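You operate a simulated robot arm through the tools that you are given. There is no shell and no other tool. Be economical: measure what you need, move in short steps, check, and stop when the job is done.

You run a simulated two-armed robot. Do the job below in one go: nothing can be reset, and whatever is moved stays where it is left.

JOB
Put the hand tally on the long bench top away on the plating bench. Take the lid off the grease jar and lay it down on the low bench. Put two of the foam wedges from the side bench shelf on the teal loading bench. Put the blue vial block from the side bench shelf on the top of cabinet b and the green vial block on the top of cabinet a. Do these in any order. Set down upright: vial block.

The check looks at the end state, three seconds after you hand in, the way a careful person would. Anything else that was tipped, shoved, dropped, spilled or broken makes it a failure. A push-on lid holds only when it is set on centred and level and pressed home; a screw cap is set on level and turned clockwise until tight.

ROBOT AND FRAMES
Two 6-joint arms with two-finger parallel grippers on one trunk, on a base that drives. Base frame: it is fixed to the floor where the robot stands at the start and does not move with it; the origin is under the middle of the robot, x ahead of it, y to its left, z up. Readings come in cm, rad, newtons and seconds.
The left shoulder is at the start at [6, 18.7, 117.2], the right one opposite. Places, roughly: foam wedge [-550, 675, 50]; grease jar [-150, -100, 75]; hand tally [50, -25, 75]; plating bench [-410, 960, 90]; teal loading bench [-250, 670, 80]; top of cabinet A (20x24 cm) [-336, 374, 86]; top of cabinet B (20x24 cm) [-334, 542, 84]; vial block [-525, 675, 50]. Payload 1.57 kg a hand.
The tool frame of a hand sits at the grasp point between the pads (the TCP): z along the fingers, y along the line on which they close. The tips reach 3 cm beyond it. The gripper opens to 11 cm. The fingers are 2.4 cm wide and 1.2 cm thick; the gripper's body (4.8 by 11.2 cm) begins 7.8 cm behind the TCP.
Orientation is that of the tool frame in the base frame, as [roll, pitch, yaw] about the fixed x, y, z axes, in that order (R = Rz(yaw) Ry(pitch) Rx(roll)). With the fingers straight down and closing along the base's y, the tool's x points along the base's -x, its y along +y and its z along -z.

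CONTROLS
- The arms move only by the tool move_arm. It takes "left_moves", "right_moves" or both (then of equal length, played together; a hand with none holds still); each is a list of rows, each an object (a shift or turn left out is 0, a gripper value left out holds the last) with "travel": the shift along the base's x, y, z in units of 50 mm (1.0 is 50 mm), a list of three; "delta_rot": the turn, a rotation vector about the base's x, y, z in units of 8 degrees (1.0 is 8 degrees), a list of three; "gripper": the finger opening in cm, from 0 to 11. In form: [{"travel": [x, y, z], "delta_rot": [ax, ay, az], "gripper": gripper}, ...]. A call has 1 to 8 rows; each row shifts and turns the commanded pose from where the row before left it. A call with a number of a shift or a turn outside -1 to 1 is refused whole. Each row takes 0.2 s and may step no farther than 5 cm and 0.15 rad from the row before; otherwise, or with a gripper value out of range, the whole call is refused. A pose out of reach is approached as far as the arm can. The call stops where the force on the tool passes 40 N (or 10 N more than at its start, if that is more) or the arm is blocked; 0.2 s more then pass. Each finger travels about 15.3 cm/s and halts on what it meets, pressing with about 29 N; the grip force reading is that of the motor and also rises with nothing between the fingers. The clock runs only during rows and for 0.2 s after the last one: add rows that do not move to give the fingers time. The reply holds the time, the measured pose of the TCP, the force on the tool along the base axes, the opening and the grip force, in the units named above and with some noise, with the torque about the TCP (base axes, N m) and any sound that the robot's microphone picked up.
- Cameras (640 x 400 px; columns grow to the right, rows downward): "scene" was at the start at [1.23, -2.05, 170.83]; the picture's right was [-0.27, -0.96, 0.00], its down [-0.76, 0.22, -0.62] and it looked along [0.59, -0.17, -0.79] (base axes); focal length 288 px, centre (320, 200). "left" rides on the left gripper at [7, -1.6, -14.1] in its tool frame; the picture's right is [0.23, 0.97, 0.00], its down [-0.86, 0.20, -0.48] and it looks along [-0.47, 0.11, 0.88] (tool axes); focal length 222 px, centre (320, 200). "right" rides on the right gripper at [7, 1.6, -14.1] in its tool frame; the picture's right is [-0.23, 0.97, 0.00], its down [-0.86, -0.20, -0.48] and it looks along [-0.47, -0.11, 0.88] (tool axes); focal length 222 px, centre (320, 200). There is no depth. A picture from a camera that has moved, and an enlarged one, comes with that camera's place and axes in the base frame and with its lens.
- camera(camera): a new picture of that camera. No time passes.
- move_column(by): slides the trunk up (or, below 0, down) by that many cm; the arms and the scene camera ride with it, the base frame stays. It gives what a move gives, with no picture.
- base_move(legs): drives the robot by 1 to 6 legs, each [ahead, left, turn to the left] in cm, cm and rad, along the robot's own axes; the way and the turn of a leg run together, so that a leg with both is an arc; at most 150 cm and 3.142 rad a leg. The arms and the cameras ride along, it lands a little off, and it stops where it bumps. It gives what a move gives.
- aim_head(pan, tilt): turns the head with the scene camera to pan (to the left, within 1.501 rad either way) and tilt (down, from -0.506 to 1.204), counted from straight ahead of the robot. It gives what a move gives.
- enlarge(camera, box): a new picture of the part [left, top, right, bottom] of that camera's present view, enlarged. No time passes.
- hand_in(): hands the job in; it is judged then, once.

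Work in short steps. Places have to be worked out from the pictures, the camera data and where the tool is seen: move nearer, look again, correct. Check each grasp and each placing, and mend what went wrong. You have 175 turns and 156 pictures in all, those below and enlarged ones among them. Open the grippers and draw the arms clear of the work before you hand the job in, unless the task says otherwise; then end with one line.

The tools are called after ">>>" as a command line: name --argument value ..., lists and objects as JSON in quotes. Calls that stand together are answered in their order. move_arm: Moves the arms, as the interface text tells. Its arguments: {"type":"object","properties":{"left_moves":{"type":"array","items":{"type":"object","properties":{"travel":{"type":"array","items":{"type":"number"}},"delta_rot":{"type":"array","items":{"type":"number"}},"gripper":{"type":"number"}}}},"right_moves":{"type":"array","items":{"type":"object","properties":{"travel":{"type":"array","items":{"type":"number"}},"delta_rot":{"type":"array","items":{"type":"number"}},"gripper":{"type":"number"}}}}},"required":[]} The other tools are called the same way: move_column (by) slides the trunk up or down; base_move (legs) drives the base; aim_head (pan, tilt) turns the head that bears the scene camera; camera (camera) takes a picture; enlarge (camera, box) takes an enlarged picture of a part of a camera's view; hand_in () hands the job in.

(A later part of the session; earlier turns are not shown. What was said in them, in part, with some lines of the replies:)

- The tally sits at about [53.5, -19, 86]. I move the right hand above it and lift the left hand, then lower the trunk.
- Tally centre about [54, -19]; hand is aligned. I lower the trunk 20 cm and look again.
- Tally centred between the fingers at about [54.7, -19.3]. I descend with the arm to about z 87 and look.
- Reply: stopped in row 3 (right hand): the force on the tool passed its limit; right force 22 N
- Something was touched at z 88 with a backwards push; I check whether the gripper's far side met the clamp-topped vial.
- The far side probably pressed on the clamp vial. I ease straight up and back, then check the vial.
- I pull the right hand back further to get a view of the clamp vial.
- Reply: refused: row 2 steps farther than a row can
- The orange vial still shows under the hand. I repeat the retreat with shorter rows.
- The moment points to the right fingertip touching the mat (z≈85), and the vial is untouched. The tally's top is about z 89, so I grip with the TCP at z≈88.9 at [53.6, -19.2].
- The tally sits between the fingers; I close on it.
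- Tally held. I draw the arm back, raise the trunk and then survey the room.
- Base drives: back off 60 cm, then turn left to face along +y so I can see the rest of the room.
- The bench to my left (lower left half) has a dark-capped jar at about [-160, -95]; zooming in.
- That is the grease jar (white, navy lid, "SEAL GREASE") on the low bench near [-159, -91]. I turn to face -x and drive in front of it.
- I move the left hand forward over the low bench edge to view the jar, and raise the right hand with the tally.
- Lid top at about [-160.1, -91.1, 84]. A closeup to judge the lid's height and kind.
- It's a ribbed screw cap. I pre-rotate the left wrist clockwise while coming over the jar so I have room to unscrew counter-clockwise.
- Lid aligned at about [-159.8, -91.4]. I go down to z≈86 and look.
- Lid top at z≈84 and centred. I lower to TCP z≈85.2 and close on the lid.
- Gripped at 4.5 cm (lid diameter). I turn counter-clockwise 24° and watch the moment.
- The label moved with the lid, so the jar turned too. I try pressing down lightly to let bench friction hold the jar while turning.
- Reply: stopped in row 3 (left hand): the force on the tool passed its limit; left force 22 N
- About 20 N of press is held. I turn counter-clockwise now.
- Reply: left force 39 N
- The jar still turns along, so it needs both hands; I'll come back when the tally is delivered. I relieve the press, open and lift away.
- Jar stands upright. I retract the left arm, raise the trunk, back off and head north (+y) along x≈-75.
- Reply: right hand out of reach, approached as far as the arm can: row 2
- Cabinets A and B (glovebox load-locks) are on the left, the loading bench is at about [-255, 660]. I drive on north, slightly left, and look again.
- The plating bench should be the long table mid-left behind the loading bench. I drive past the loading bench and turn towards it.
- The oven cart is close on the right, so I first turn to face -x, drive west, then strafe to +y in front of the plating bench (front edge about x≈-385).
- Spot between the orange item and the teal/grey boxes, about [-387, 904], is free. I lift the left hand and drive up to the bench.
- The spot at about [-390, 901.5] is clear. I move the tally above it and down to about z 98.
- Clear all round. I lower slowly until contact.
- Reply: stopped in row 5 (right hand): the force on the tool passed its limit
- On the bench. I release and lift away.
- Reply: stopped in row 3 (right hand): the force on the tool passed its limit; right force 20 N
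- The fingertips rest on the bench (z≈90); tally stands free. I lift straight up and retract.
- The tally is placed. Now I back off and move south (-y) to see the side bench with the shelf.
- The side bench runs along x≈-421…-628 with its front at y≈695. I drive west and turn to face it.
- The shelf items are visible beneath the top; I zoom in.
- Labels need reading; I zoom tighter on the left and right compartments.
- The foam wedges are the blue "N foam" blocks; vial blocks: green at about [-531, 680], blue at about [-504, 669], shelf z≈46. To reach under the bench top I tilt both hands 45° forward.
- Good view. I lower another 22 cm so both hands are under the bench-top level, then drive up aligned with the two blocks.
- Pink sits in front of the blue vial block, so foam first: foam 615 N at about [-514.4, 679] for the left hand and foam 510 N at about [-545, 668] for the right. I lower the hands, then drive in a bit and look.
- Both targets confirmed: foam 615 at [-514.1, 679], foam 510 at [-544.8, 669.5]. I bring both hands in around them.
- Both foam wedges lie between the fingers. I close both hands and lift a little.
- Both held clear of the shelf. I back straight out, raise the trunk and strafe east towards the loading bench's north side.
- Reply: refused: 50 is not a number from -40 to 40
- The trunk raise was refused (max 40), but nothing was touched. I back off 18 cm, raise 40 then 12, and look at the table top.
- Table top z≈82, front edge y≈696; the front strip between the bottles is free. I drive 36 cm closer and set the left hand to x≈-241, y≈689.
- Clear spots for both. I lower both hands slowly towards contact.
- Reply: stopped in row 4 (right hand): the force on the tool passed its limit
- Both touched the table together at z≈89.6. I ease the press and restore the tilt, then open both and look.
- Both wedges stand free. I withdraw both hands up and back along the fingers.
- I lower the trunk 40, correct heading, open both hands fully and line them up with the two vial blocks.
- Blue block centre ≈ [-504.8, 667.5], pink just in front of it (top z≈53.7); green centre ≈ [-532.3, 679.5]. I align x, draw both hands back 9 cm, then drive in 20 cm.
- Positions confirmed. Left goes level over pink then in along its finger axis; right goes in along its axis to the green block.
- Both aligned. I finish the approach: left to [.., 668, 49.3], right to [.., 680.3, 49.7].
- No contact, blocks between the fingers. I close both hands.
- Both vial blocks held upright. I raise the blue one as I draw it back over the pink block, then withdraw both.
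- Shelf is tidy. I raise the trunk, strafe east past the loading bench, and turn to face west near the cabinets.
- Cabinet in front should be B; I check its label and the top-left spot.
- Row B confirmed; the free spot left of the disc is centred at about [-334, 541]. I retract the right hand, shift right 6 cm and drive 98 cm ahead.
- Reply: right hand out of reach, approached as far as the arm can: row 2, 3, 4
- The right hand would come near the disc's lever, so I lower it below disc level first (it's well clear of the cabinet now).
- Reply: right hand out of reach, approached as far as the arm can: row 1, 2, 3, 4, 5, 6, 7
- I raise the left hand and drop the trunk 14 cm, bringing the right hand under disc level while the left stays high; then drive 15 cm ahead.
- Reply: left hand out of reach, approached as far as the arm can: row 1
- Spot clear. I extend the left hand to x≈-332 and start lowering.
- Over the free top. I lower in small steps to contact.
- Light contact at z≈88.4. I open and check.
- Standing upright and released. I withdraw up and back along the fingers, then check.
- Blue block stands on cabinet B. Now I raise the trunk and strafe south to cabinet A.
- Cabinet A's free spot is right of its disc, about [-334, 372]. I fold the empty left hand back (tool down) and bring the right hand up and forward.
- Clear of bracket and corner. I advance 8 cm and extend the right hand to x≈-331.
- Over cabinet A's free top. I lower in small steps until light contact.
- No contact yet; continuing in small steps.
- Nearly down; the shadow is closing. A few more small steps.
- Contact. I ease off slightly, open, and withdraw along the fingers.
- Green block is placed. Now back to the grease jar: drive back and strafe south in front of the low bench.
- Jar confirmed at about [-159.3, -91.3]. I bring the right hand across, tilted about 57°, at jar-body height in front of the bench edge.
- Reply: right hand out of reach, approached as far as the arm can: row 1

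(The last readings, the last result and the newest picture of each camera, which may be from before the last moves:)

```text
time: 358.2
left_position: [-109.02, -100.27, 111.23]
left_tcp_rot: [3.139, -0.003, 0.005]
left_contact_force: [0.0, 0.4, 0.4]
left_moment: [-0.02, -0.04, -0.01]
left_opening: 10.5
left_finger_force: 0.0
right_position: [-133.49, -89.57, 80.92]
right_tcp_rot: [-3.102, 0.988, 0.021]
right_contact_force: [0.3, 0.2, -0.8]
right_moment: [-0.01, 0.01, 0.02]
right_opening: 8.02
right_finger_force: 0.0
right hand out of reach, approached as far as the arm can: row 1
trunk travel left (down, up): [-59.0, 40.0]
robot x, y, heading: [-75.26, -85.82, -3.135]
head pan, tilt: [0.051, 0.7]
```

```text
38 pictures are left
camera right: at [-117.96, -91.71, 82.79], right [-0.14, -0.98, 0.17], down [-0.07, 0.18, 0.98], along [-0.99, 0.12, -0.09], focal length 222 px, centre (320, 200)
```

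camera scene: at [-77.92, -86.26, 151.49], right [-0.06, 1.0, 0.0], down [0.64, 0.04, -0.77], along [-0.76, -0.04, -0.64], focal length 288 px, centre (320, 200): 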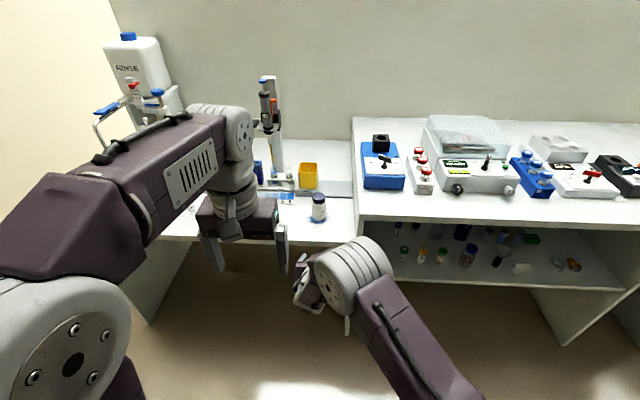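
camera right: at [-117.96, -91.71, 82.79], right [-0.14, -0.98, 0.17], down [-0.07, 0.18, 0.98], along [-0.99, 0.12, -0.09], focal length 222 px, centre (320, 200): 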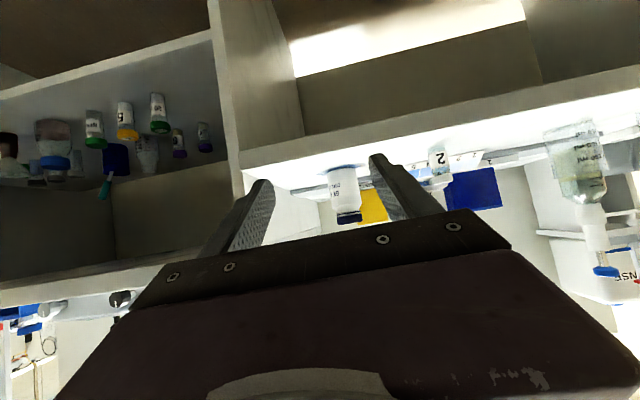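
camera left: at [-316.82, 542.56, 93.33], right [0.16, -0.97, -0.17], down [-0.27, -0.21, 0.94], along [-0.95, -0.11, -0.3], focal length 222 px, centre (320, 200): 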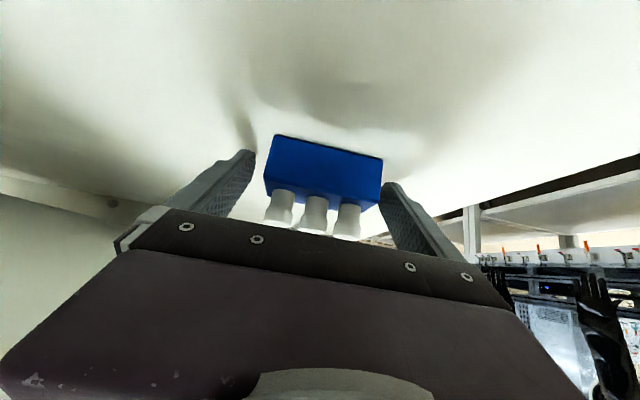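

The jar is well framed between the right fingers. I correct the right hand (y -1.9, z -1.2, back 5) and drive 20 cm closer.

>>> move_arm --right_moves '[{"travel": [0.5, -0.2, -0.1]}, {"travel": [0.5, -0.18, -0.12]}, {}]'

>>> base_move --legs '[[20, 0, 0]]'

>>> camera --camera "right"

>>> camera --camera "scene"

```text
time: 359.0
left_position: [-109.16, -100.34, 111.14]
left_tcp_rot: [3.137, -0.004, 0.005]
left_contact_force: [-0.7, 0.7, 0.9]
left_moment: [-0.02, -0.03, -0.01]
left_opening: 10.51
left_finger_force: 0.1
right_position: [-128.47, -91.56, 79.82]
right_tcp_rot: [-3.101, 0.987, 0.022]
right_contact_force: [0.8, 0.2, -0.6]
right_moment: [0.0, -0.02, -0.01]
right_opening: 8.02
right_finger_force: 0.1
trunk travel left (down, up): [-59.0, 40.0]
robot x, y, heading: [-75.76, -86.03, -3.131]
head pan, tilt: [0.051, 0.7]
```

```text
time: 360.6
left_position: [-129.04, -100.5, 111.17]
left_tcp_rot: [3.141, -0.001, 0.004]
left_contact_force: [0.4, -0.1, 0.7]
left_moment: [-0.01, -0.03, 0.0]
left_opening: 10.54
left_finger_force: 0.1
right_position: [-148.47, -91.71, 79.65]
right_tcp_rot: [-3.102, 0.988, 0.026]
right_contact_force: [-1.0, -1.2, -0.1]
right_moment: [0.0, 0.04, -0.03]
right_opening: 7.98
right_finger_force: 0.0
trunk travel left (down, up): [-59.0, 40.0]
robot x, y, heading: [-95.28, -86.0, -3.138]
head pan, tilt: [0.051, 0.7]
```

```text
37 pictures are left
camera right: at [-132.95, -93.76, 81.75], right [-0.13, -0.98, 0.17], down [-0.07, 0.18, 0.98], along [-0.99, 0.12, -0.09], focal length 222 px, centre (320, 200)
```

right: 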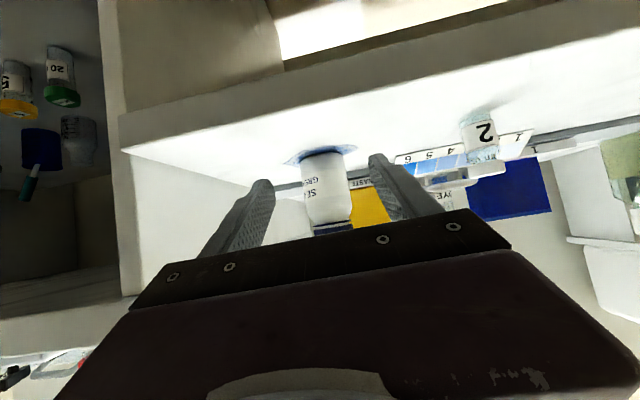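

```text
36 pictures are left
camera scene: at [-97.95, -86.43, 151.49], right [-0.06, 1.0, 0.0], down [0.64, 0.04, -0.76], along [-0.76, -0.04, -0.64], focal length 288 px, centre (320, 200)
```

scene: 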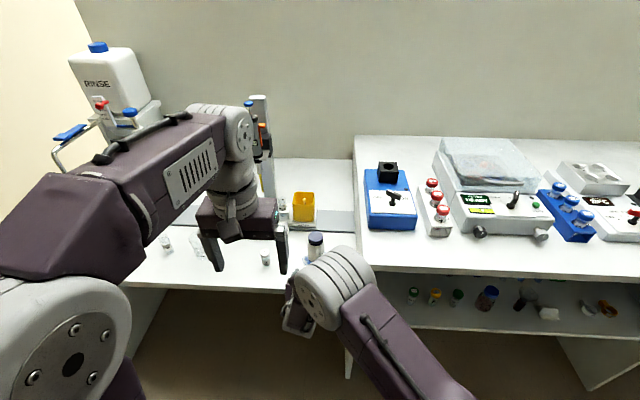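

The jar axis lines up (y≈-91.5). I drive the last 11.7 cm so the fingers straddle the jar body.

>>> base_move --legs '[[11.7, 0, 0]]'

>>> camera --camera "right"

>>> camera --camera "scene"

```text
time: 361.9
left_position: [-140.64, -100.54, 111.18]
left_tcp_rot: [3.139, 0.0, 0.004]
left_contact_force: [0.4, 1.2, -0.1]
left_moment: [-0.03, 0.01, 0.0]
left_opening: 10.52
left_finger_force: 0.1
right_position: [-160.03, -91.96, 79.82]
right_tcp_rot: [-3.101, 0.985, 0.025]
right_contact_force: [0.2, -0.1, -1.1]
right_moment: [-0.01, 0.03, 0.04]
right_opening: 8.0
right_finger_force: 0.1
trunk travel left (down, up): [-59.0, 40.0]
robot x, y, heading: [-107.33, -85.87, -3.138]
head pan, tilt: [0.051, 0.7]
```

```text
35 pictures are left
camera right: at [-144.53, -93.81, 81.76], right [-0.13, -0.98, 0.17], down [-0.07, 0.18, 0.98], along [-0.99, 0.12, -0.09], focal length 222 px, centre (320, 200)
```

right: 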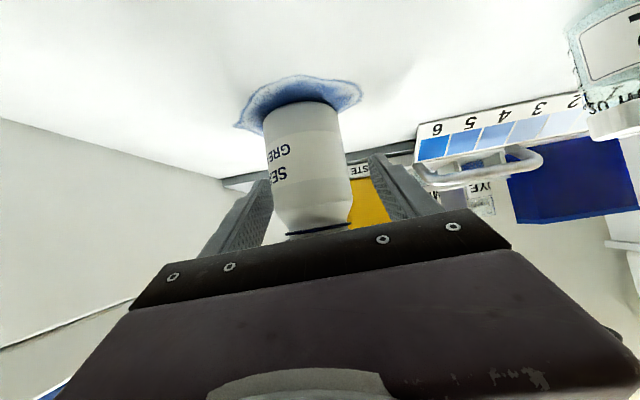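

```text
34 pictures are left
camera scene: at [-109.52, -86.49, 151.49], right [-0.06, 1.0, 0.0], down [0.64, 0.04, -0.76], along [-0.76, -0.04, -0.64], focal length 288 px, centre (320, 200)
```

scene: 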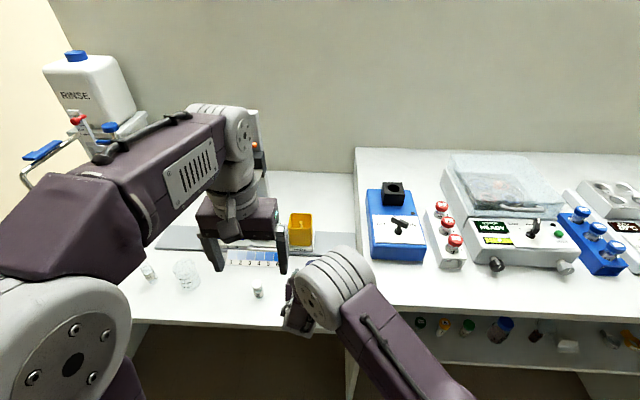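

Jar between the fingers. I nudge 4 mm and close the right hand on the body.

>>> move_arm --right_moves '[{"travel": [0, 0.08, -0.1]}, {"gripper": 6}, {"gripper": 5}, {"gripper": 4}, {}, {}]'

>>> camera --camera "right"

```text
time: 363.2
left_position: [-140.62, -100.53, 111.2]
left_tcp_rot: [3.139, 0.0, 0.006]
left_contact_force: [-0.1, -0.2, -0.1]
left_moment: [0.01, 0.0, -0.01]
left_opening: 10.51
left_finger_force: 0.0
right_position: [-160.14, -91.48, 79.31]
right_tcp_rot: [-3.102, 0.987, 0.025]
right_contact_force: [-2.0, -0.2, 2.6]
right_moment: [-0.17, 0.07, -0.04]
right_opening: 5.49
right_finger_force: 28.8
trunk travel left (down, up): [-59.0, 40.0]
robot x, y, heading: [-106.95, -86.35, -3.14]
head pan, tilt: [0.051, 0.7]
```

```text
33 pictures are left
camera right: at [-144.53, -93.41, 81.28], right [-0.13, -0.98, 0.17], down [-0.07, 0.18, 0.98], along [-0.99, 0.12, -0.09], focal length 222 px, centre (320, 200)
```

right: 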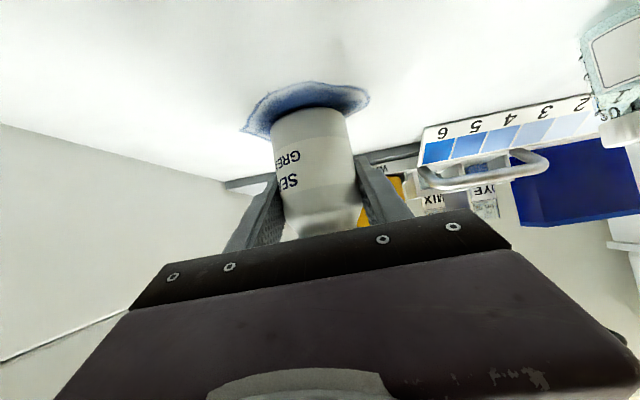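

Jar firmly held. Now the left hand comes over the lid, pre-rotated clockwise, opening 7 cm.

>>> move_arm --left_moves '[{"travel": [-0.6, 0.3, 0], "delta_rot": [0, 0, -1], "gripper": 7}, {"travel": [-0.6, 0.3, 0], "delta_rot": [0, 0, -1]}, {"travel": [-0.6, 0.3, 0], "delta_rot": [0, 0, -1]}, {"travel": [-0.6, 0.3, 0], "delta_rot": [0, 0, -1]}, {"travel": [-0.6, 0.3, 0], "delta_rot": [0, 0, -1]}, {"travel": [-0.6, 0.3, -0.2], "delta_rot": [0, 0, -1]}, {"travel": [-0.28, 0.02, -0.6], "delta_rot": [0, 0, -1]}, {"travel": [0, 0, -0.8], "delta_rot": [0, 0, -1]}]'

>>> camera --camera "left"

>>> camera --camera "scene"

```text
time: 365.1
left_position: [-158.99, -91.66, 102.4]
left_tcp_rot: [3.139, -0.003, -1.115]
left_contact_force: [0.3, -1.0, 0.5]
left_moment: [0.01, -0.01, 0.0]
left_opening: 7.01
left_finger_force: 0.1
left hand out of reach, approached as far as the arm can: row 6
right_position: [-160.03, -91.54, 79.38]
right_tcp_rot: [-3.103, 0.989, 0.025]
right_contact_force: [-0.7, 0.2, 3.2]
right_moment: [-0.12, 0.09, -0.04]
right_opening: 5.46
right_finger_force: 28.7
trunk travel left (down, up): [-59.0, 40.0]
robot x, y, heading: [-107.06, -86.17, -3.138]
head pan, tilt: [0.051, 0.7]
```

```text
32 pictures are left
camera left: at [-154.47, -97.23, 116.61], right [-0.77, -0.63, 0.0], down [-0.56, 0.68, 0.48], along [-0.3, 0.37, -0.88], focal length 222 px, centre (320, 200)
```

left: 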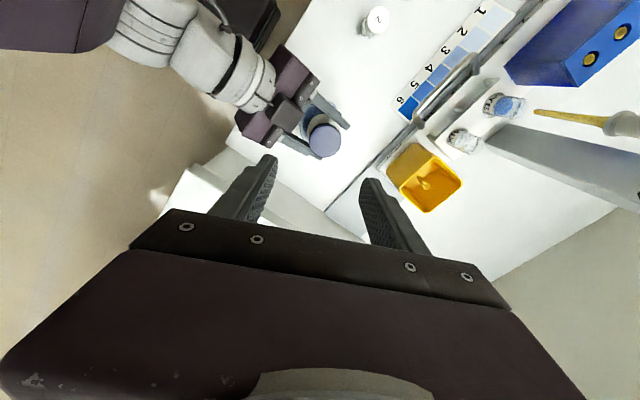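

```text
31 pictures are left
camera scene: at [-109.46, -86.48, 151.49], right [-0.06, 1.0, 0.0], down [0.64, 0.04, -0.77], along [-0.76, -0.04, -0.64], focal length 288 px, centre (320, 200)
```

scene: 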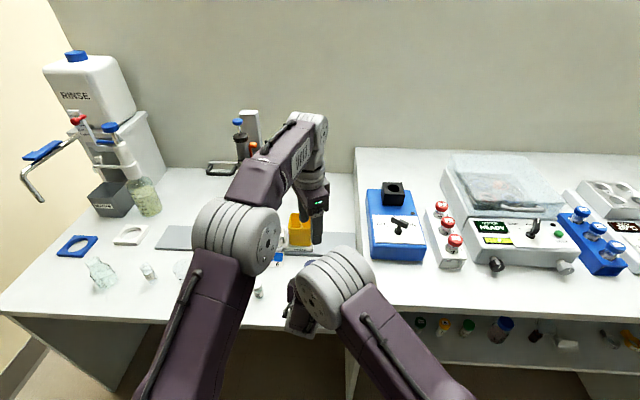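

Lid at [-159.7, -91.6]. I descend to z≈86.5, clear of the right hand, and look.

>>> move_arm --left_moves '[{"travel": [-0.14, 0, -0.8]}, {"travel": [0, 0.01, -0.8]}, {"travel": [0, 0, -0.8]}, {"travel": [0, 0, -0.78]}, {}]'

>>> camera --camera "left"

```text
time: 365.9
left_position: [-159.84, -91.57, 90.48]
left_tcp_rot: [3.134, 0.003, -1.112]
left_contact_force: [1.0, 1.0, 3.5]
left_moment: [0.08, -0.15, 0.04]
left_opening: 7.06
left_finger_force: 0.2
right_position: [-159.73, -91.34, 79.01]
right_tcp_rot: [-3.1, 0.975, 0.023]
right_contact_force: [2.0, -1.2, 1.1]
right_moment: [-0.07, 0.11, 0.0]
right_opening: 5.43
right_finger_force: 29.2
trunk travel left (down, up): [-59.0, 40.0]
robot x, y, heading: [-107.11, -86.04, -3.137]
head pan, tilt: [0.051, 0.7]
stopped in row 4 (left hand): the force on the tool passed its limit (the readings are from after the stop); the commanded pose is now the measured one
```

```text
30 pictures are left
camera left: at [-155.1, -97.15, 104.64], right [-0.77, -0.64, 0.01], down [-0.55, 0.68, 0.48], along [-0.31, 0.37, -0.88], focal length 222 px, centre (320, 200)
```

left: 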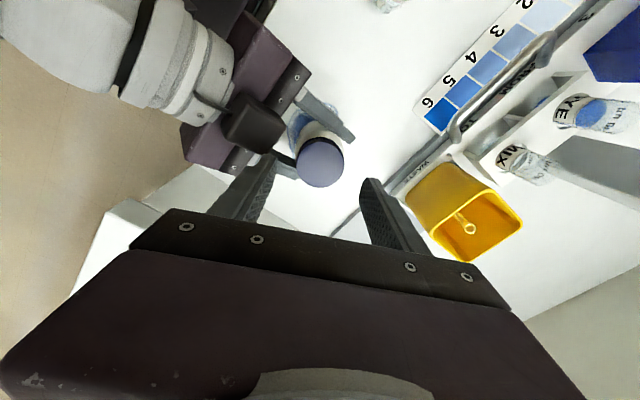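

The left finger met the right palm. I lift the left hand, then open the right and tilt it nearly horizontal (about 75°) about the jar so its palm sits lower and farther back.

>>> move_arm --left_moves '[{"travel": [0, 0, 0.8]}, {"travel": [0, 0, 0.8]}, {}, {}, {}, {}, {}]' --right_moves '[{}, {"gripper": 7}, {"gripper": 8}, {"travel": [0, -0.02, 0.08], "delta_rot": [0, 0.8, 0]}, {"delta_rot": [0, 0.8, 0]}, {"delta_rot": [0, 0.8, 0]}, {}]'

>>> camera --camera "right"

>>> camera --camera "left"

```text
time: 367.5
left_position: [-159.72, -91.43, 98.3]
left_tcp_rot: [3.136, 0.003, -1.113]
left_contact_force: [-0.1, 0.3, 0.0]
left_moment: [0.0, 0.0, 0.01]
left_opening: 7.0
left_finger_force: 0.1
right_position: [-160.7, -92.29, 79.42]
right_tcp_rot: [-3.056, 1.31, 0.061]
right_contact_force: [-0.1, 0.0, 0.0]
right_moment: [0.03, -0.02, -0.03]
right_opening: 8.03
right_finger_force: 0.1
right hand out of reach, approached as far as the arm can: row 6
trunk travel left (down, up): [-59.0, 40.0]
robot x, y, heading: [-106.78, -85.67, -3.137]
head pan, tilt: [0.051, 0.7]
```

```text
29 pictures are left
camera right: at [-145.33, -94.45, 76.35], right [-0.08, -0.98, 0.2], down [0.25, 0.17, 0.95], along [-0.97, 0.12, 0.23], focal length 222 px, centre (320, 200)
```

right: 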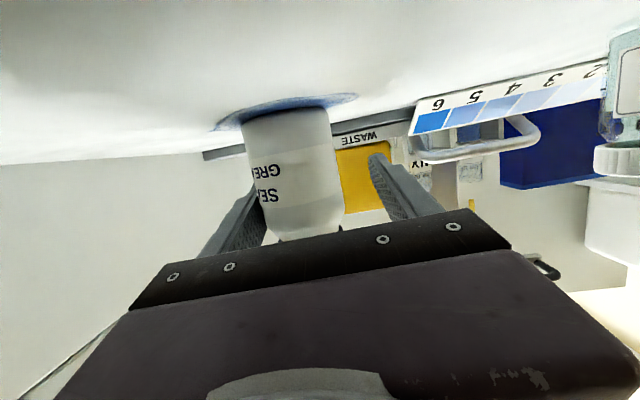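

```text
28 pictures are left
camera left: at [-155.16, -97.18, 112.47], right [-0.77, -0.64, 0.01], down [-0.55, 0.68, 0.48], along [-0.31, 0.37, -0.88], focal length 222 px, centre (320, 200)
```

left: 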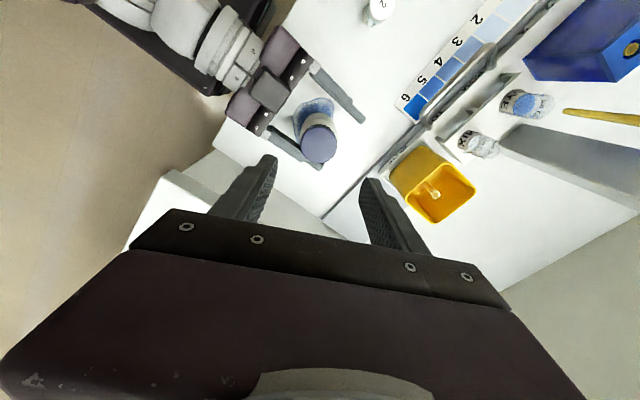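

Tilt is now 75°. Jar is about 1 cm towards +y from the hand's centre; I shift and close on the body again.

>>> move_arm --right_moves '[{"travel": [0.06, 0.18, 0]}, {}, {"gripper": 6}, {"gripper": 5}, {"gripper": 4}, {}]'

>>> camera --camera "left"

```text
time: 368.9
left_position: [-159.71, -91.63, 98.25]
left_tcp_rot: [3.135, 0.003, -1.111]
left_contact_force: [0.1, 0.0, 0.2]
left_moment: [-0.01, -0.01, 0.0]
left_opening: 7.01
left_finger_force: 0.0
right_position: [-160.93, -92.24, 79.6]
right_tcp_rot: [-3.054, 1.309, 0.064]
right_contact_force: [-0.4, -1.0, 0.9]
right_moment: [-0.1, -0.03, 0.0]
right_opening: 5.44
right_finger_force: 29.2
right hand out of reach, approached as far as the arm can: row 1
trunk travel left (down, up): [-59.0, 40.0]
robot x, y, heading: [-107.31, -86.4, -3.136]
head pan, tilt: [0.051, 0.7]
```

```text
27 pictures are left
camera left: at [-155.17, -97.21, 112.46], right [-0.77, -0.64, 0.01], down [-0.55, 0.68, 0.48], along [-0.31, 0.37, -0.88], focal length 222 px, centre (320, 200)
```

left: 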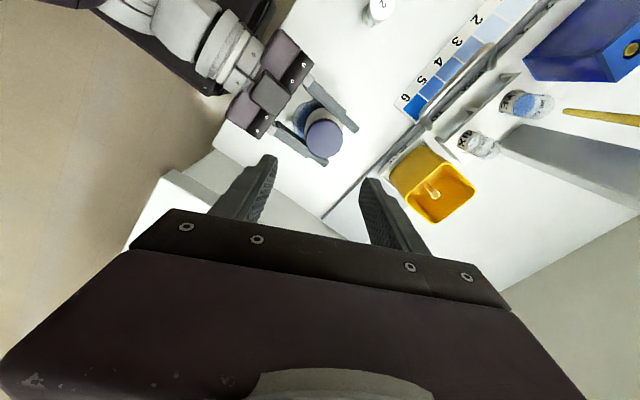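

Jar regripped; lid now at [-159.9, -92.3]. I bring the left hand down onto the lid.

>>> move_arm --left_moves '[{"travel": [-0.04, -0.14, -0.6]}, {"travel": [0, 0, -0.6]}, {"travel": [0, 0, -0.6]}, {"travel": [0, 0, -0.4]}, {"travel": [0, 0, -0.2]}, {"travel": [0, 0, -0.2]}, {}]'

>>> camera --camera "left"

```text
time: 370.5
left_position: [-160.0, -92.27, 85.45]
left_tcp_rot: [3.134, 0.004, -1.111]
left_contact_force: [0.4, -0.3, -0.5]
left_moment: [0.01, -0.01, 0.03]
left_opening: 7.01
left_finger_force: 0.0
right_position: [-160.86, -92.08, 79.62]
right_tcp_rot: [-3.054, 1.31, 0.064]
right_contact_force: [0.0, -1.0, 2.2]
right_moment: [-0.1, -0.06, 0.0]
right_opening: 5.39
right_finger_force: 29.2
trunk travel left (down, up): [-59.0, 40.0]
robot x, y, heading: [-106.9, -86.0, -3.14]
head pan, tilt: [0.051, 0.7]
```

```text
26 pictures are left
camera left: at [-155.36, -97.85, 99.59], right [-0.77, -0.64, 0.01], down [-0.55, 0.68, 0.48], along [-0.31, 0.37, -0.88], focal length 222 px, centre (320, 200)
```

left: 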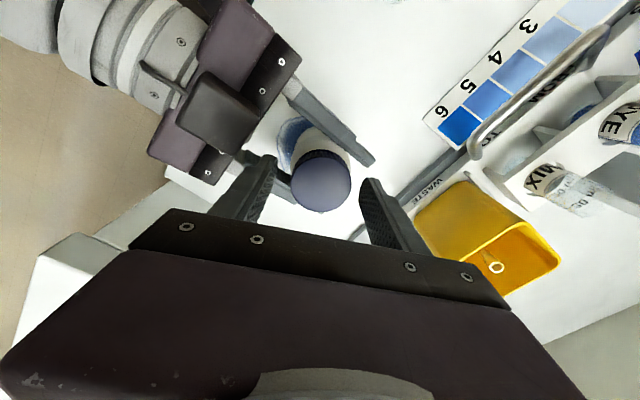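

Clear and centred. I close on the lid and turn counter-clockwise.

>>> move_arm --left_moves '[{"travel": [0, 0, -0.05], "gripper": 5}, {"gripper": 4}, {"gripper": 3}, {}, {"delta_rot": [0, 0, 0.5]}, {"delta_rot": [0, 0, 0.8]}, {"delta_rot": [0, 0, 0.8]}, {"delta_rot": [0, 0, 0.8]}]'

>>> camera --camera "right"

```text
time: 372.3
left_position: [-160.07, -92.34, 85.28]
left_tcp_rot: [3.137, 0.005, -0.704]
left_contact_force: [-11.2, -2.0, 2.6]
left_moment: [0.01, 0.17, -0.01]
left_opening: 4.5
left_finger_force: 28.9
right_position: [-160.95, -92.19, 79.65]
right_tcp_rot: [-3.053, 1.309, 0.062]
right_contact_force: [10.3, 2.4, 4.2]
right_moment: [-0.38, 0.64, -0.02]
right_opening: 5.4
right_finger_force: 29.3
trunk travel left (down, up): [-59.0, 40.0]
robot x, y, heading: [-106.86, -86.22, -3.138]
head pan, tilt: [0.051, 0.7]
```

```text
25 pictures are left
camera right: at [-145.55, -94.23, 76.5], right [-0.08, -0.98, 0.2], down [0.24, 0.17, 0.95], along [-0.97, 0.12, 0.23], focal length 222 px, centre (320, 200)
```

right: 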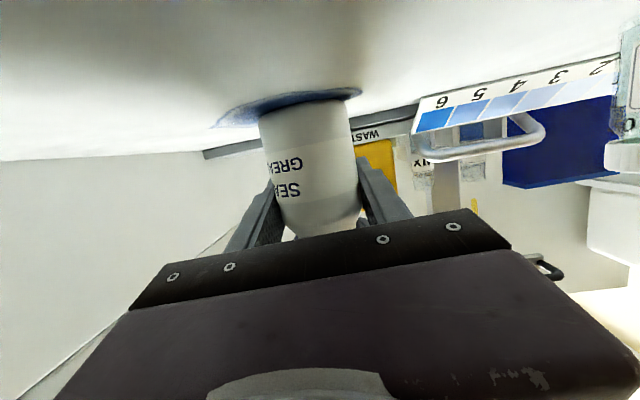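

The label hasn't turned, so the lid is rotating on the jar. I continue counter-clockwise.

>>> move_arm --left_moves '[{"delta_rot": [0, 0, 1]}, {"delta_rot": [0, 0, 1]}, {"delta_rot": [0, 0, 1]}, {"delta_rot": [0, 0, 1]}, {"delta_rot": [0, 0, 1]}, {"delta_rot": [0, 0, 1]}, {"delta_rot": [0, 0, 1]}, {"delta_rot": [0, 0, 1]}]'

>>> camera --camera "right"

```text
time: 374.1
left_position: [-159.95, -92.2, 85.36]
left_tcp_rot: [3.136, 0.004, 0.411]
left_contact_force: [-6.5, 9.5, 13.8]
left_moment: [0.3, -0.06, -0.04]
left_opening: 4.5
left_finger_force: 29.1
right_position: [-160.88, -92.23, 79.66]
right_tcp_rot: [-3.055, 1.307, 0.064]
right_contact_force: [1.5, -6.7, -3.5]
right_moment: [0.04, 0.53, -0.09]
right_opening: 5.38
right_finger_force: 29.3
trunk travel left (down, up): [-59.0, 40.0]
robot x, y, heading: [-107.09, -85.69, -3.138]
head pan, tilt: [0.051, 0.7]
```

```text
24 pictures are left
camera right: at [-145.52, -94.23, 76.51], right [-0.08, -0.98, 0.2], down [0.24, 0.17, 0.95], along [-0.97, 0.12, 0.23], focal length 222 px, centre (320, 200)
```

right: 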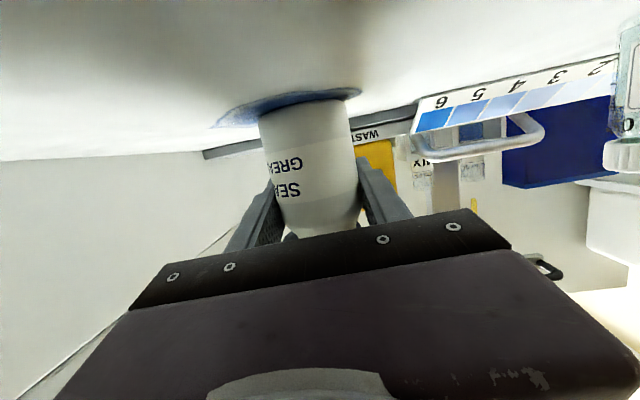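

The lid has turned 87° and is pushing up as it unscrews. I continue with a slight upward follow.

>>> move_arm --left_moves '[{"travel": [0, 0, 0.05]}, {"travel": [0, 0, 0.01], "delta_rot": [0, 0, 1]}, {"travel": [0, 0, 0.01], "delta_rot": [0, 0, 1]}, {"travel": [0, 0, 0.01], "delta_rot": [0, 0, 1]}, {"travel": [0, 0, 0.01], "delta_rot": [0, 0, 1]}, {"travel": [0, 0, 0.01], "delta_rot": [0, 0, 1]}, {"travel": [0, 0, 0.01], "delta_rot": [0, 0, 1]}, {"travel": [0, 0, 0.01], "delta_rot": [0, 0, 1]}]'

```text
time: 375.9
left_position: [-160.07, -92.31, 85.65]
left_tcp_rot: [3.135, 0.004, 1.389]
left_contact_force: [-12.0, 13.0, -23.9]
left_moment: [0.68, 0.14, -0.04]
left_opening: 4.49
left_finger_force: 29.1
right_position: [-161.01, -92.25, 79.72]
right_tcp_rot: [-3.058, 1.311, 0.062]
right_contact_force: [12.0, -12.9, 20.9]
right_moment: [0.07, 0.34, -0.08]
right_opening: 5.41
right_finger_force: 28.8
trunk travel left (down, up): [-59.0, 40.0]
robot x, y, heading: [-106.82, -85.79, -3.137]
head pan, tilt: [0.051, 0.7]
```

Still threaded (pull felt). I relieve, open, and wind the wrist back for another stroke.

>>> move_arm --left_moves '[{"travel": [0, 0, -0.05]}, {"gripper": 6.5}, {}, {"delta_rot": [0, 0, -1]}, {"delta_rot": [0, 0, -1]}, {"delta_rot": [0, 0, -1]}, {"delta_rot": [0, 0, -1]}, {"delta_rot": [0, 0, -1]}]'

>>> move_arm --left_moves '[{"delta_rot": [0, 0, -1]}, {"delta_rot": [0, 0, -1]}, {"delta_rot": [0, 0, -1]}, {"delta_rot": [0, 0, -1]}, {"delta_rot": [0, 0, -1]}, {"delta_rot": [0, 0, -1]}, {"delta_rot": [0, 0, -1]}, {"delta_rot": [0, 0, -1]}]'

>>> move_arm --left_moves '[{"delta_rot": [0, 0, -1]}, {"delta_rot": [0, 0, -1]}, {"delta_rot": [0, 0, -1]}, {"delta_rot": [0, 0, -1]}, {"gripper": 4}, {"gripper": 3}, {}]'

>>> camera --camera "left"

```text
time: 377.7
left_position: [-159.98, -92.4, 85.58]
left_tcp_rot: [3.136, 0.002, 0.688]
left_contact_force: [0.0, 1.0, -0.3]
left_moment: [0.02, 0.02, 0.0]
left_opening: 6.49
left_finger_force: 0.0
right_position: [-160.89, -92.28, 79.5]
right_tcp_rot: [-3.053, 1.308, 0.064]
right_contact_force: [0.1, 0.7, 2.2]
right_moment: [0.03, -0.13, 0.01]
right_opening: 5.4
right_finger_force: 29.6
trunk travel left (down, up): [-59.0, 40.0]
robot x, y, heading: [-106.93, -86.3, -3.137]
head pan, tilt: [0.051, 0.7]
```

```text
time: 379.5
left_position: [-160.12, -92.35, 85.55]
left_tcp_rot: [3.135, 0.003, -0.43]
left_contact_force: [-0.6, 0.0, -0.1]
left_moment: [0.0, 0.02, -0.01]
left_opening: 6.48
left_finger_force: 0.1
right_position: [-160.9, -92.05, 79.62]
right_tcp_rot: [-3.051, 1.308, 0.066]
right_contact_force: [0.0, 0.5, 0.2]
right_moment: [0.01, -0.03, 0.02]
right_opening: 5.39
right_finger_force: 29.0
trunk travel left (down, up): [-59.0, 40.0]
robot x, y, heading: [-106.89, -86.02, -3.14]
head pan, tilt: [0.051, 0.7]
```

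```text
time: 381.1
left_position: [-160.14, -92.31, 85.51]
left_tcp_rot: [3.135, 0.003, -0.988]
left_contact_force: [7.7, 2.9, 2.0]
left_moment: [0.08, -0.2, -0.01]
left_opening: 4.48
left_finger_force: 29.2
right_position: [-160.99, -92.2, 79.6]
right_tcp_rot: [-3.053, 1.307, 0.065]
right_contact_force: [-7.8, -3.1, -1.8]
right_moment: [0.14, -0.26, -0.02]
right_opening: 5.38
right_finger_force: 29.2
trunk travel left (down, up): [-59.0, 40.0]
robot x, y, heading: [-107.0, -85.89, -3.135]
head pan, tilt: [0.051, 0.7]
```

```text
23 pictures are left
camera left: at [-154.75, -97.25, 99.63], right [-0.69, -0.73, 0.0], down [-0.64, 0.6, 0.48], along [-0.35, 0.33, -0.88], focal length 222 px, centre (320, 200)
```

left: 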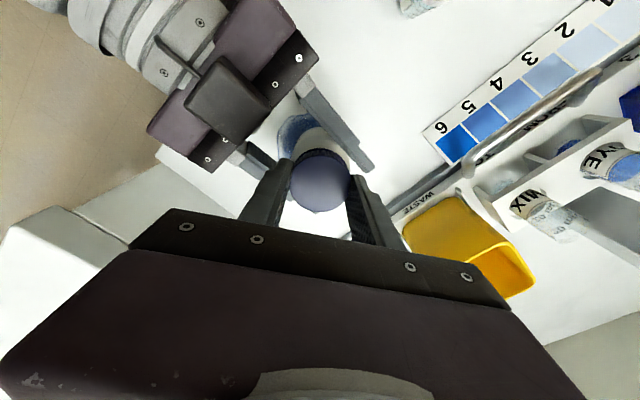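

Regripped. Second counter-clockwise stroke with a small rise.

>>> move_arm --left_moves '[{"delta_rot": [0, 0, 1]}, {"delta_rot": [0, 0, 1]}, {"delta_rot": [0, 0, 1]}, {"delta_rot": [0, 0, 1]}, {"delta_rot": [0, 0, 1]}, {"delta_rot": [0, 0, 1]}, {"delta_rot": [0, 0, 1]}, {"delta_rot": [0, 0, 1]}]'

>>> move_arm --left_moves '[{"travel": [0, 0, 0.02], "delta_rot": [0, 0, 1]}, {"delta_rot": [0, 0, 1]}, {"delta_rot": [0, 0, 1]}, {"delta_rot": [0, 0, 1]}, {"delta_rot": [0, 0, 1]}, {"delta_rot": [0, 0, 1]}, {"delta_rot": [0, 0, 1]}, {"delta_rot": [0, 0, 1]}]'

```text
time: 382.9
left_position: [-159.99, -92.4, 85.56]
left_tcp_rot: [3.137, 0.003, 0.132]
left_contact_force: [8.9, 4.8, 3.6]
left_moment: [0.56, -0.63, -0.01]
left_opening: 4.47
left_finger_force: 29.6
right_position: [-160.97, -92.21, 79.48]
right_tcp_rot: [-3.053, 1.308, 0.065]
right_contact_force: [-9.2, -5.2, -3.5]
right_moment: [-0.33, 0.13, -0.02]
right_opening: 5.39
right_finger_force: 29.1
trunk travel left (down, up): [-59.0, 40.0]
robot x, y, heading: [-107.32, -86.32, -3.14]
head pan, tilt: [0.051, 0.7]
```

```text
time: 384.7
left_position: [-160.04, -92.23, 85.67]
left_tcp_rot: [3.136, 0.006, 1.252]
left_contact_force: [0.4, 0.0, 0.4]
left_moment: [-0.02, 0.02, 0.0]
left_opening: 4.49
left_finger_force: 28.9
right_position: [-160.85, -92.1, 79.54]
right_tcp_rot: [-3.048, 1.307, 0.069]
right_contact_force: [-0.1, 0.3, 0.5]
right_moment: [0.0, -0.02, 0.0]
right_opening: 5.4
right_finger_force: 29.1
trunk travel left (down, up): [-59.0, 40.0]
robot x, y, heading: [-106.95, -85.94, -3.141]
head pan, tilt: [0.051, 0.7]
```

The coupling forces are gone, so the lid is loose. I lift it straight up.

>>> move_arm --left_moves '[{"travel": [0, 0, 0.1]}, {"travel": [0, 0, 0.2]}, {"travel": [0, 0, 0.4]}, {"travel": [0, 0, 0.6]}, {"travel": [0, 0, 0.6]}]'

>>> camera --camera "left"

>>> camera --camera "scene"

```text
time: 385.9
left_position: [-160.12, -92.46, 95.11]
left_tcp_rot: [3.136, 0.003, 1.248]
left_contact_force: [-0.1, 0.1, 0.2]
left_moment: [0.01, -0.01, -0.03]
left_opening: 4.47
left_finger_force: 28.9
right_position: [-160.78, -92.23, 79.53]
right_tcp_rot: [-3.052, 1.306, 0.065]
right_contact_force: [0.6, 0.3, 0.3]
right_moment: [-0.02, -0.02, 0.02]
right_opening: 5.39
right_finger_force: 28.9
trunk travel left (down, up): [-59.0, 40.0]
robot x, y, heading: [-106.54, -85.89, -3.14]
head pan, tilt: [0.051, 0.7]
```

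```text
22 pictures are left
camera left: at [-159.47, -85.22, 109.25], right [1.0, -0.09, 0.01], down [-0.08, -0.87, 0.48], along [-0.04, -0.48, -0.88], focal length 222 px, centre (320, 200)
```

left: 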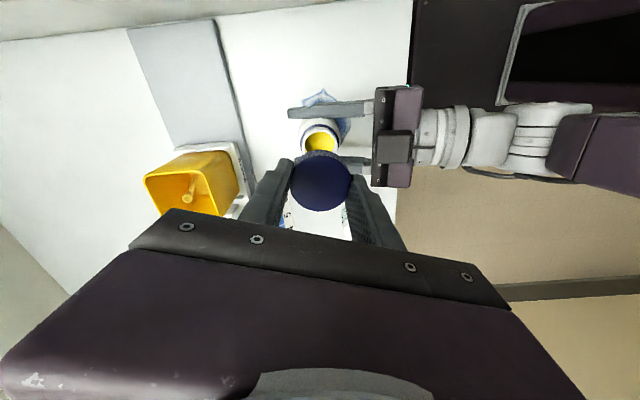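

```text
21 pictures are left
camera scene: at [-109.5, -86.5, 151.48], right [-0.06, 1.0, 0.0], down [0.64, 0.04, -0.76], along [-0.76, -0.04, -0.64], focal length 288 px, centre (320, 200)
```

scene: 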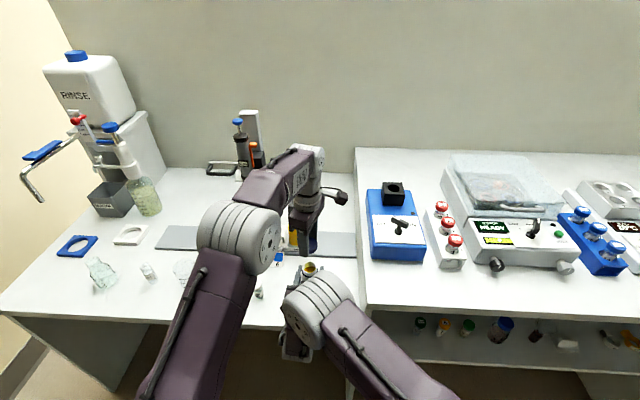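

Lid is off; the jar shows yellow grease and stands upright. The bench spot near [-158, -118.5] is free; I carry the lid there while unwinding the wrist.

>>> move_arm --left_moves '[{"travel": [0, -0.65, 0.2], "delta_rot": [0, 0, -1]}, {"travel": [0.06, -0.65, 0], "delta_rot": [0, 0, -1]}, {"travel": [0.06, -0.65, 0], "delta_rot": [0, 0, -1]}, {"travel": [0.06, -0.65, 0], "delta_rot": [0, 0, -1]}, {"travel": [0.06, -0.65, 0], "delta_rot": [0, 0, -1]}, {"travel": [0.06, -0.65, 0], "delta_rot": [0, 0, -1]}, {"travel": [0.06, -0.65, 0], "delta_rot": [0, 0, -1]}, {"travel": [0.06, -0.65, 0], "delta_rot": [0, 0, -1]}]'

>>> camera --camera "left"

>>> camera --camera "scene"

```text
time: 387.7
left_position: [-157.94, -118.51, 96.16]
left_tcp_rot: [3.135, 0.005, 0.129]
left_contact_force: [-0.2, 0.9, 0.1]
left_moment: [0.02, -0.02, -0.03]
left_opening: 4.48
left_finger_force: 28.7
right_position: [-161.01, -92.33, 79.53]
right_tcp_rot: [-3.05, 1.307, 0.067]
right_contact_force: [0.5, -0.2, -0.8]
right_moment: [0.01, 0.04, 0.02]
right_opening: 5.4
right_finger_force: 28.8
trunk travel left (down, up): [-59.0, 40.0]
robot x, y, heading: [-106.87, -85.68, -3.133]
head pan, tilt: [0.051, 0.7]
```

```text
20 pictures are left
camera left: at [-151.24, -115.93, 110.26], right [0.35, -0.94, 0.0], down [-0.82, -0.31, 0.48], along [-0.45, -0.17, -0.88], focal length 222 px, centre (320, 200)
```

left: 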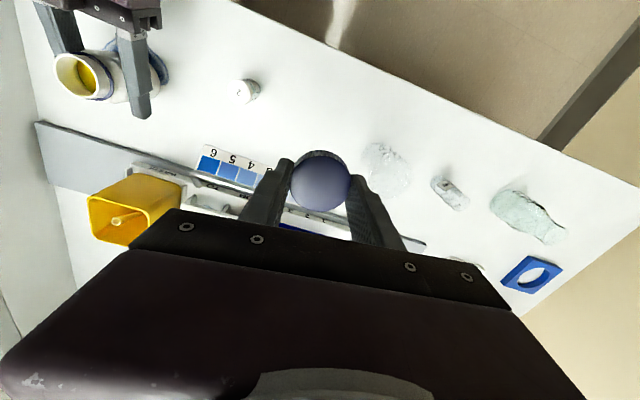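

```text
19 pictures are left
camera scene: at [-109.53, -86.62, 151.49], right [-0.06, 1.0, 0.0], down [0.64, 0.04, -0.76], along [-0.76, -0.04, -0.64], focal length 288 px, centre (320, 200)
```

scene: 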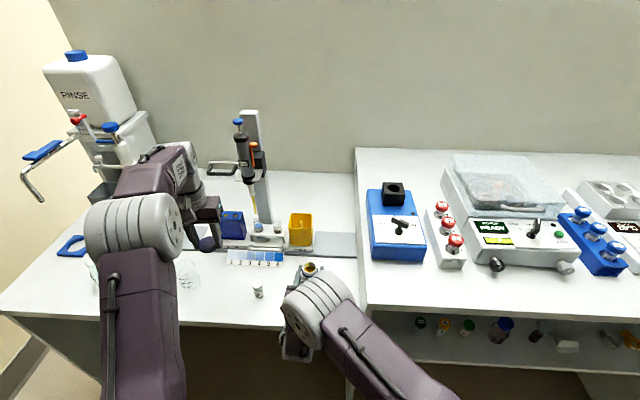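

Free space under the lid between the small vial (y≈-107) and beaker (y≈-129). I shift 1 cm, and lower to just above the bench.

>>> move_arm --left_moves '[{"travel": [0, 0.2, -0.7]}, {"travel": [0, 0, -0.8]}, {"travel": [0, 0, -0.8]}, {"travel": [0, 0, -0.6]}, {"travel": [0, 0, -0.2]}, {"travel": [0, 0, -0.06]}, {"travel": [0, 0, -0.06]}, {"travel": [0, 0, -0.06]}]'

>>> camera --camera "left"

```text
time: 389.5
left_position: [-157.93, -117.37, 79.67]
left_tcp_rot: [3.135, 0.002, 0.131]
left_contact_force: [0.6, -0.7, 0.8]
left_moment: [0.0, 0.01, -0.02]
left_opening: 4.49
left_finger_force: 29.2
right_position: [-160.84, -92.2, 79.47]
right_tcp_rot: [-3.051, 1.307, 0.065]
right_contact_force: [0.3, 1.2, 0.3]
right_moment: [-0.02, 0.01, 0.01]
right_opening: 5.37
right_finger_force: 29.0
trunk travel left (down, up): [-59.0, 40.0]
robot x, y, heading: [-107.09, -86.13, -3.136]
head pan, tilt: [0.051, 0.7]
```

```text
18 pictures are left
camera left: at [-151.21, -114.74, 93.85], right [0.35, -0.94, 0.01], down [-0.82, -0.31, 0.48], along [-0.45, -0.17, -0.88], focal length 222 px, centre (320, 200)
```

left: 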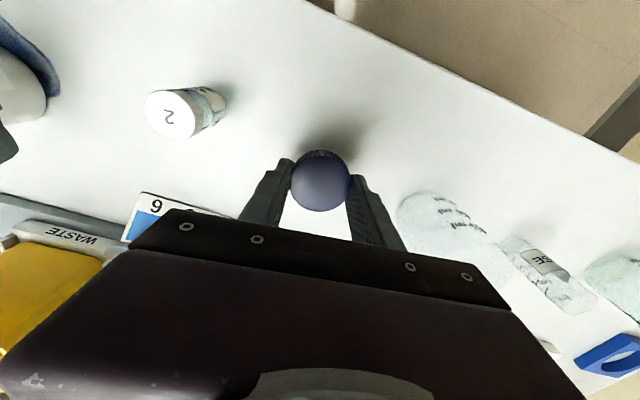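

Almost down, no contact yet. Small steps until it touches.

>>> move_arm --left_moves '[{"travel": [0, 0, -0.05]}, {"travel": [0, 0, -0.05]}, {"travel": [0, 0, -0.05]}, {"travel": [0, 0, -0.05]}]'

```text
time: 390.5
left_position: [-157.86, -117.28, 78.66]
left_tcp_rot: [3.135, 0.004, 0.131]
left_contact_force: [-0.3, -1.1, 0.6]
left_moment: [0.0, 0.0, -0.01]
left_opening: 4.46
left_finger_force: 29.1
right_position: [-160.94, -92.13, 79.74]
right_tcp_rot: [-3.051, 1.307, 0.066]
right_contact_force: [-0.2, -0.5, -0.8]
right_moment: [-0.05, 0.04, 0.0]
right_opening: 5.39
right_finger_force: 29.0
trunk travel left (down, up): [-59.0, 40.0]
robot x, y, heading: [-106.95, -86.34, -3.135]
head pan, tilt: [0.051, 0.7]
```

>>> move_arm --left_moves '[{"travel": [0, 0, -0.05]}, {"travel": [0, 0, -0.05]}, {"travel": [0, 0, -0.05]}, {"travel": [0, 0, -0.05]}]'

```text
time: 391.5
left_position: [-158.17, -117.36, 77.6]
left_tcp_rot: [3.134, 0.003, 0.131]
left_contact_force: [0.0, -0.2, -0.8]
left_moment: [0.01, -0.01, 0.01]
left_opening: 4.47
left_finger_force: 28.9
right_position: [-160.95, -92.21, 79.59]
right_tcp_rot: [-3.052, 1.308, 0.065]
right_contact_force: [0.0, 0.4, -0.4]
right_moment: [-0.02, 0.05, 0.0]
right_opening: 5.38
right_finger_force: 29.3
trunk travel left (down, up): [-59.0, 40.0]
robot x, y, heading: [-107.1, -86.17, -3.14]
head pan, tilt: [0.051, 0.7]
```

Still no contact at z 77.6, so the bench is lower than I judged; I take a look at the gap.

>>> camera --camera "left"

>>> move_arm --left_moves '[{"travel": [0, 0, -0.05]}, {"travel": [0, 0, -0.05]}, {"travel": [0, 0, -0.05]}, {"travel": [0, 0, -0.05]}, {"travel": [0, 0, -0.05]}, {"travel": [0, 0, -0.05]}]'

```text
17 pictures are left
camera left: at [-151.23, -114.72, 91.88], right [0.35, -0.94, 0.01], down [-0.82, -0.31, 0.48], along [-0.45, -0.17, -0.88], focal length 222 px, centre (320, 200)
```

left: 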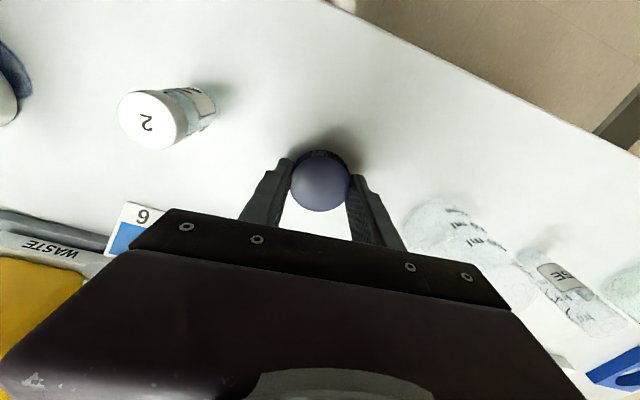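

```text
time: 392.9
left_position: [-157.99, -117.26, 77.02]
left_tcp_rot: [3.133, 0.014, 0.131]
left_contact_force: [10.3, 2.6, 24.0]
left_moment: [0.74, -0.52, -0.28]
left_opening: 4.46
left_finger_force: 28.7
right_position: [-160.48, -92.14, 79.76]
right_tcp_rot: [-3.056, 1.311, 0.061]
right_contact_force: [-1.3, 1.3, -2.6]
right_moment: [-0.01, 0.0, -0.01]
right_opening: 5.39
right_finger_force: 28.8
trunk travel left (down, up): [-59.0, 40.0]
robot x, y, heading: [-106.86, -85.82, -3.139]
head pan, tilt: [0.051, 0.7]
stopped in row 6 (left hand): the force on the tool passed its limit (the readings are from after the stop); the commanded pose is now the measured one
```

Down on the bench at z≈77. I ease off, open gently and lift away.

>>> move_arm --left_moves '[{"travel": [0, 0, 0.04]}, {"gripper": 5.5}, {"gripper": 6.5}, {}, {"travel": [0, 0, 0.3]}, {"travel": [0, 0, 0.8]}, {"travel": [0, 0, 0.8]}, {"travel": [0, 0, 0.8]}]'

>>> camera --camera "left"

>>> camera --camera "right"

```text
time: 394.7
left_position: [-158.17, -117.28, 90.36]
left_tcp_rot: [3.134, 0.01, 0.13]
left_contact_force: [-0.9, 0.3, 0.3]
left_moment: [-0.03, -0.01, -0.02]
left_opening: 6.48
left_finger_force: 0.1
right_position: [-160.92, -92.13, 79.53]
right_tcp_rot: [-3.052, 1.308, 0.064]
right_contact_force: [0.0, 0.2, 0.9]
right_moment: [-0.02, -0.12, -0.01]
right_opening: 5.38
right_finger_force: 28.7
trunk travel left (down, up): [-59.0, 40.0]
robot x, y, heading: [-107.47, -86.03, -3.137]
head pan, tilt: [0.051, 0.7]
```

```text
16 pictures are left
camera left: at [-151.3, -114.69, 104.43], right [0.35, -0.94, 0.0], down [-0.82, -0.31, 0.49], along [-0.46, -0.18, -0.87], focal length 222 px, centre (320, 200)
```

left: 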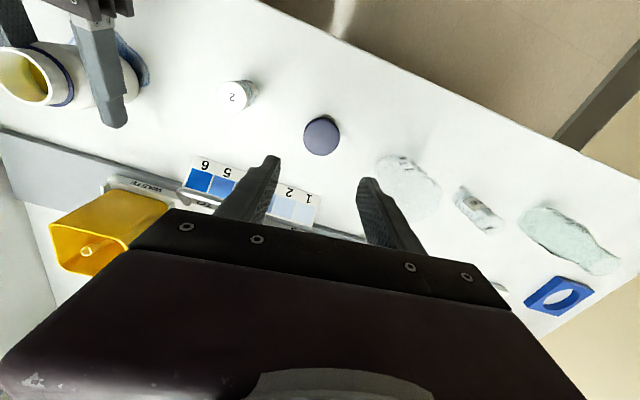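

```text
15 pictures are left
camera right: at [-145.55, -94.22, 76.48], right [-0.08, -0.98, 0.2], down [0.24, 0.17, 0.95], along [-0.97, 0.12, 0.23], focal length 222 px, centre (320, 200)
```

right: 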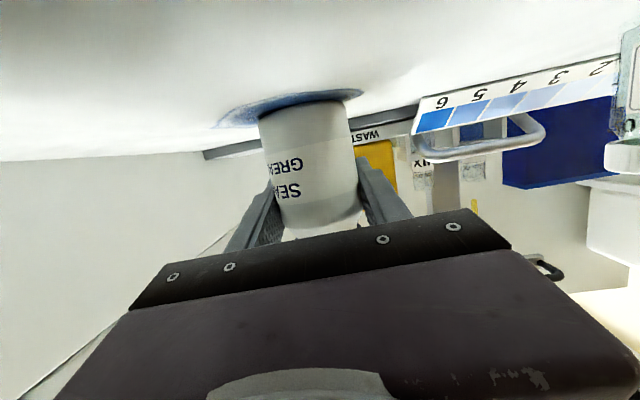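

Lid lies on the bench and the jar stands upright. I open the right hand and back straight away from the jar.

>>> move_arm --right_moves '[{"gripper": 6}, {"gripper": 7}, {"gripper": 8}, {}]' --left_moves '[{"travel": [0, 0, 0.5]}, {"travel": [0, 0, 0.5]}, {}, {}]'

>>> camera --camera "right"

>>> base_move --legs '[[-12, 0, 0], [-40, 0, 0]]'

>>> camera --camera "scene"

```text
time: 395.7
left_position: [-158.2, -117.31, 95.41]
left_tcp_rot: [3.134, 0.012, 0.131]
left_contact_force: [-0.1, -0.7, 0.1]
left_moment: [0.01, -0.01, -0.01]
left_opening: 6.5
left_finger_force: 0.2
right_position: [-160.8, -92.34, 79.68]
right_tcp_rot: [-3.054, 1.306, 0.065]
right_contact_force: [0.8, -0.9, 0.0]
right_moment: [-0.03, 0.04, -0.02]
right_opening: 8.0
right_finger_force: 0.1
trunk travel left (down, up): [-59.0, 40.0]
robot x, y, heading: [-107.33, -85.81, -3.138]
head pan, tilt: [0.051, 0.7]
```

```text
14 pictures are left
camera right: at [-145.57, -94.24, 76.49], right [-0.08, -0.98, 0.2], down [0.24, 0.17, 0.95], along [-0.97, 0.12, 0.23], focal length 222 px, centre (320, 200)
```

right: 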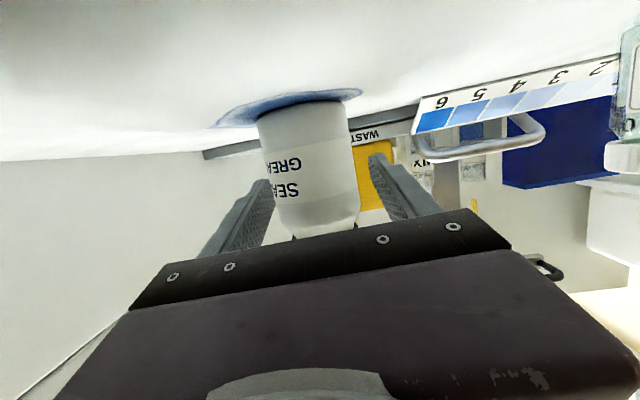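

```text
time: 399.0
left_position: [-106.12, -116.96, 95.41]
left_tcp_rot: [3.134, 0.013, 0.128]
left_contact_force: [0.4, 0.6, -0.6]
left_moment: [0.01, -0.01, -0.01]
left_opening: 6.54
left_finger_force: 0.1
right_position: [-108.74, -91.85, 79.55]
right_tcp_rot: [-3.053, 1.308, 0.062]
right_contact_force: [0.6, 0.6, 0.6]
right_moment: [0.0, -0.01, 0.01]
right_opening: 8.02
right_finger_force: 0.0
trunk travel left (down, up): [-59.0, 40.0]
robot x, y, heading: [-55.16, -85.68, -3.14]
head pan, tilt: [0.051, 0.7]
```

```text
13 pictures are left
camera scene: at [-57.38, -86.26, 151.49], right [-0.05, 1.0, 0.0], down [0.64, 0.03, -0.77], along [-0.76, -0.04, -0.64], focal length 288 px, centre (320, 200)
```

scene: 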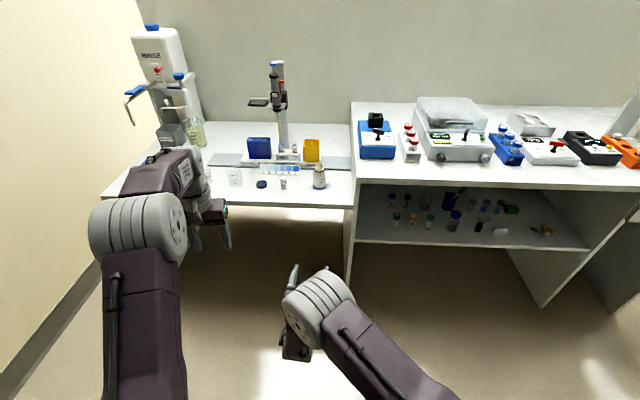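

A closer look to confirm the jar and lid.

>>> enlarge --camera "scene" --box '[210, 120, 360, 220]'

```text
4.00 times, centred on (285, 170) of scene
camera zoom: at [-57.38, -86.26, 151.49], right [-0.05, 1.0, 0.0], down [0.64, 0.03, -0.77], along [-0.76, -0.04, -0.64], focal length 1154 px, centre (460, 320)
```

zoom: 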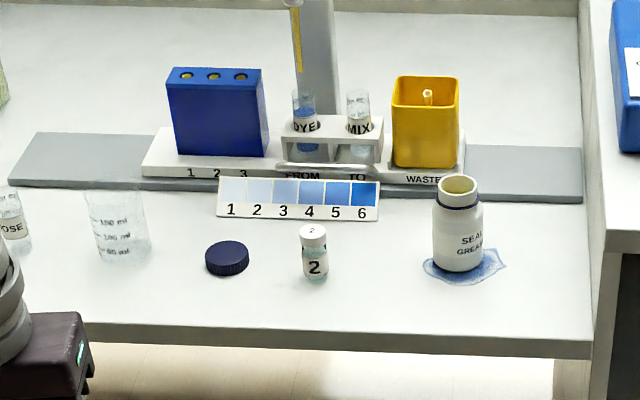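

The jar is open and upright, and the lid lies flat on the low bench. Every item is where it belongs and both arms are clear, so I hand in.

>>> hand_in

```text
The job is handed in.
```

The job is handed in: hand tally on the plating bench, grease jar lid on the low bench, two foam wedges (615 N and 510 N) on the teal loading bench, blue vial block on cabinet B and green on cabinet A; the open jar stands upright but about 1 cm from where it was.
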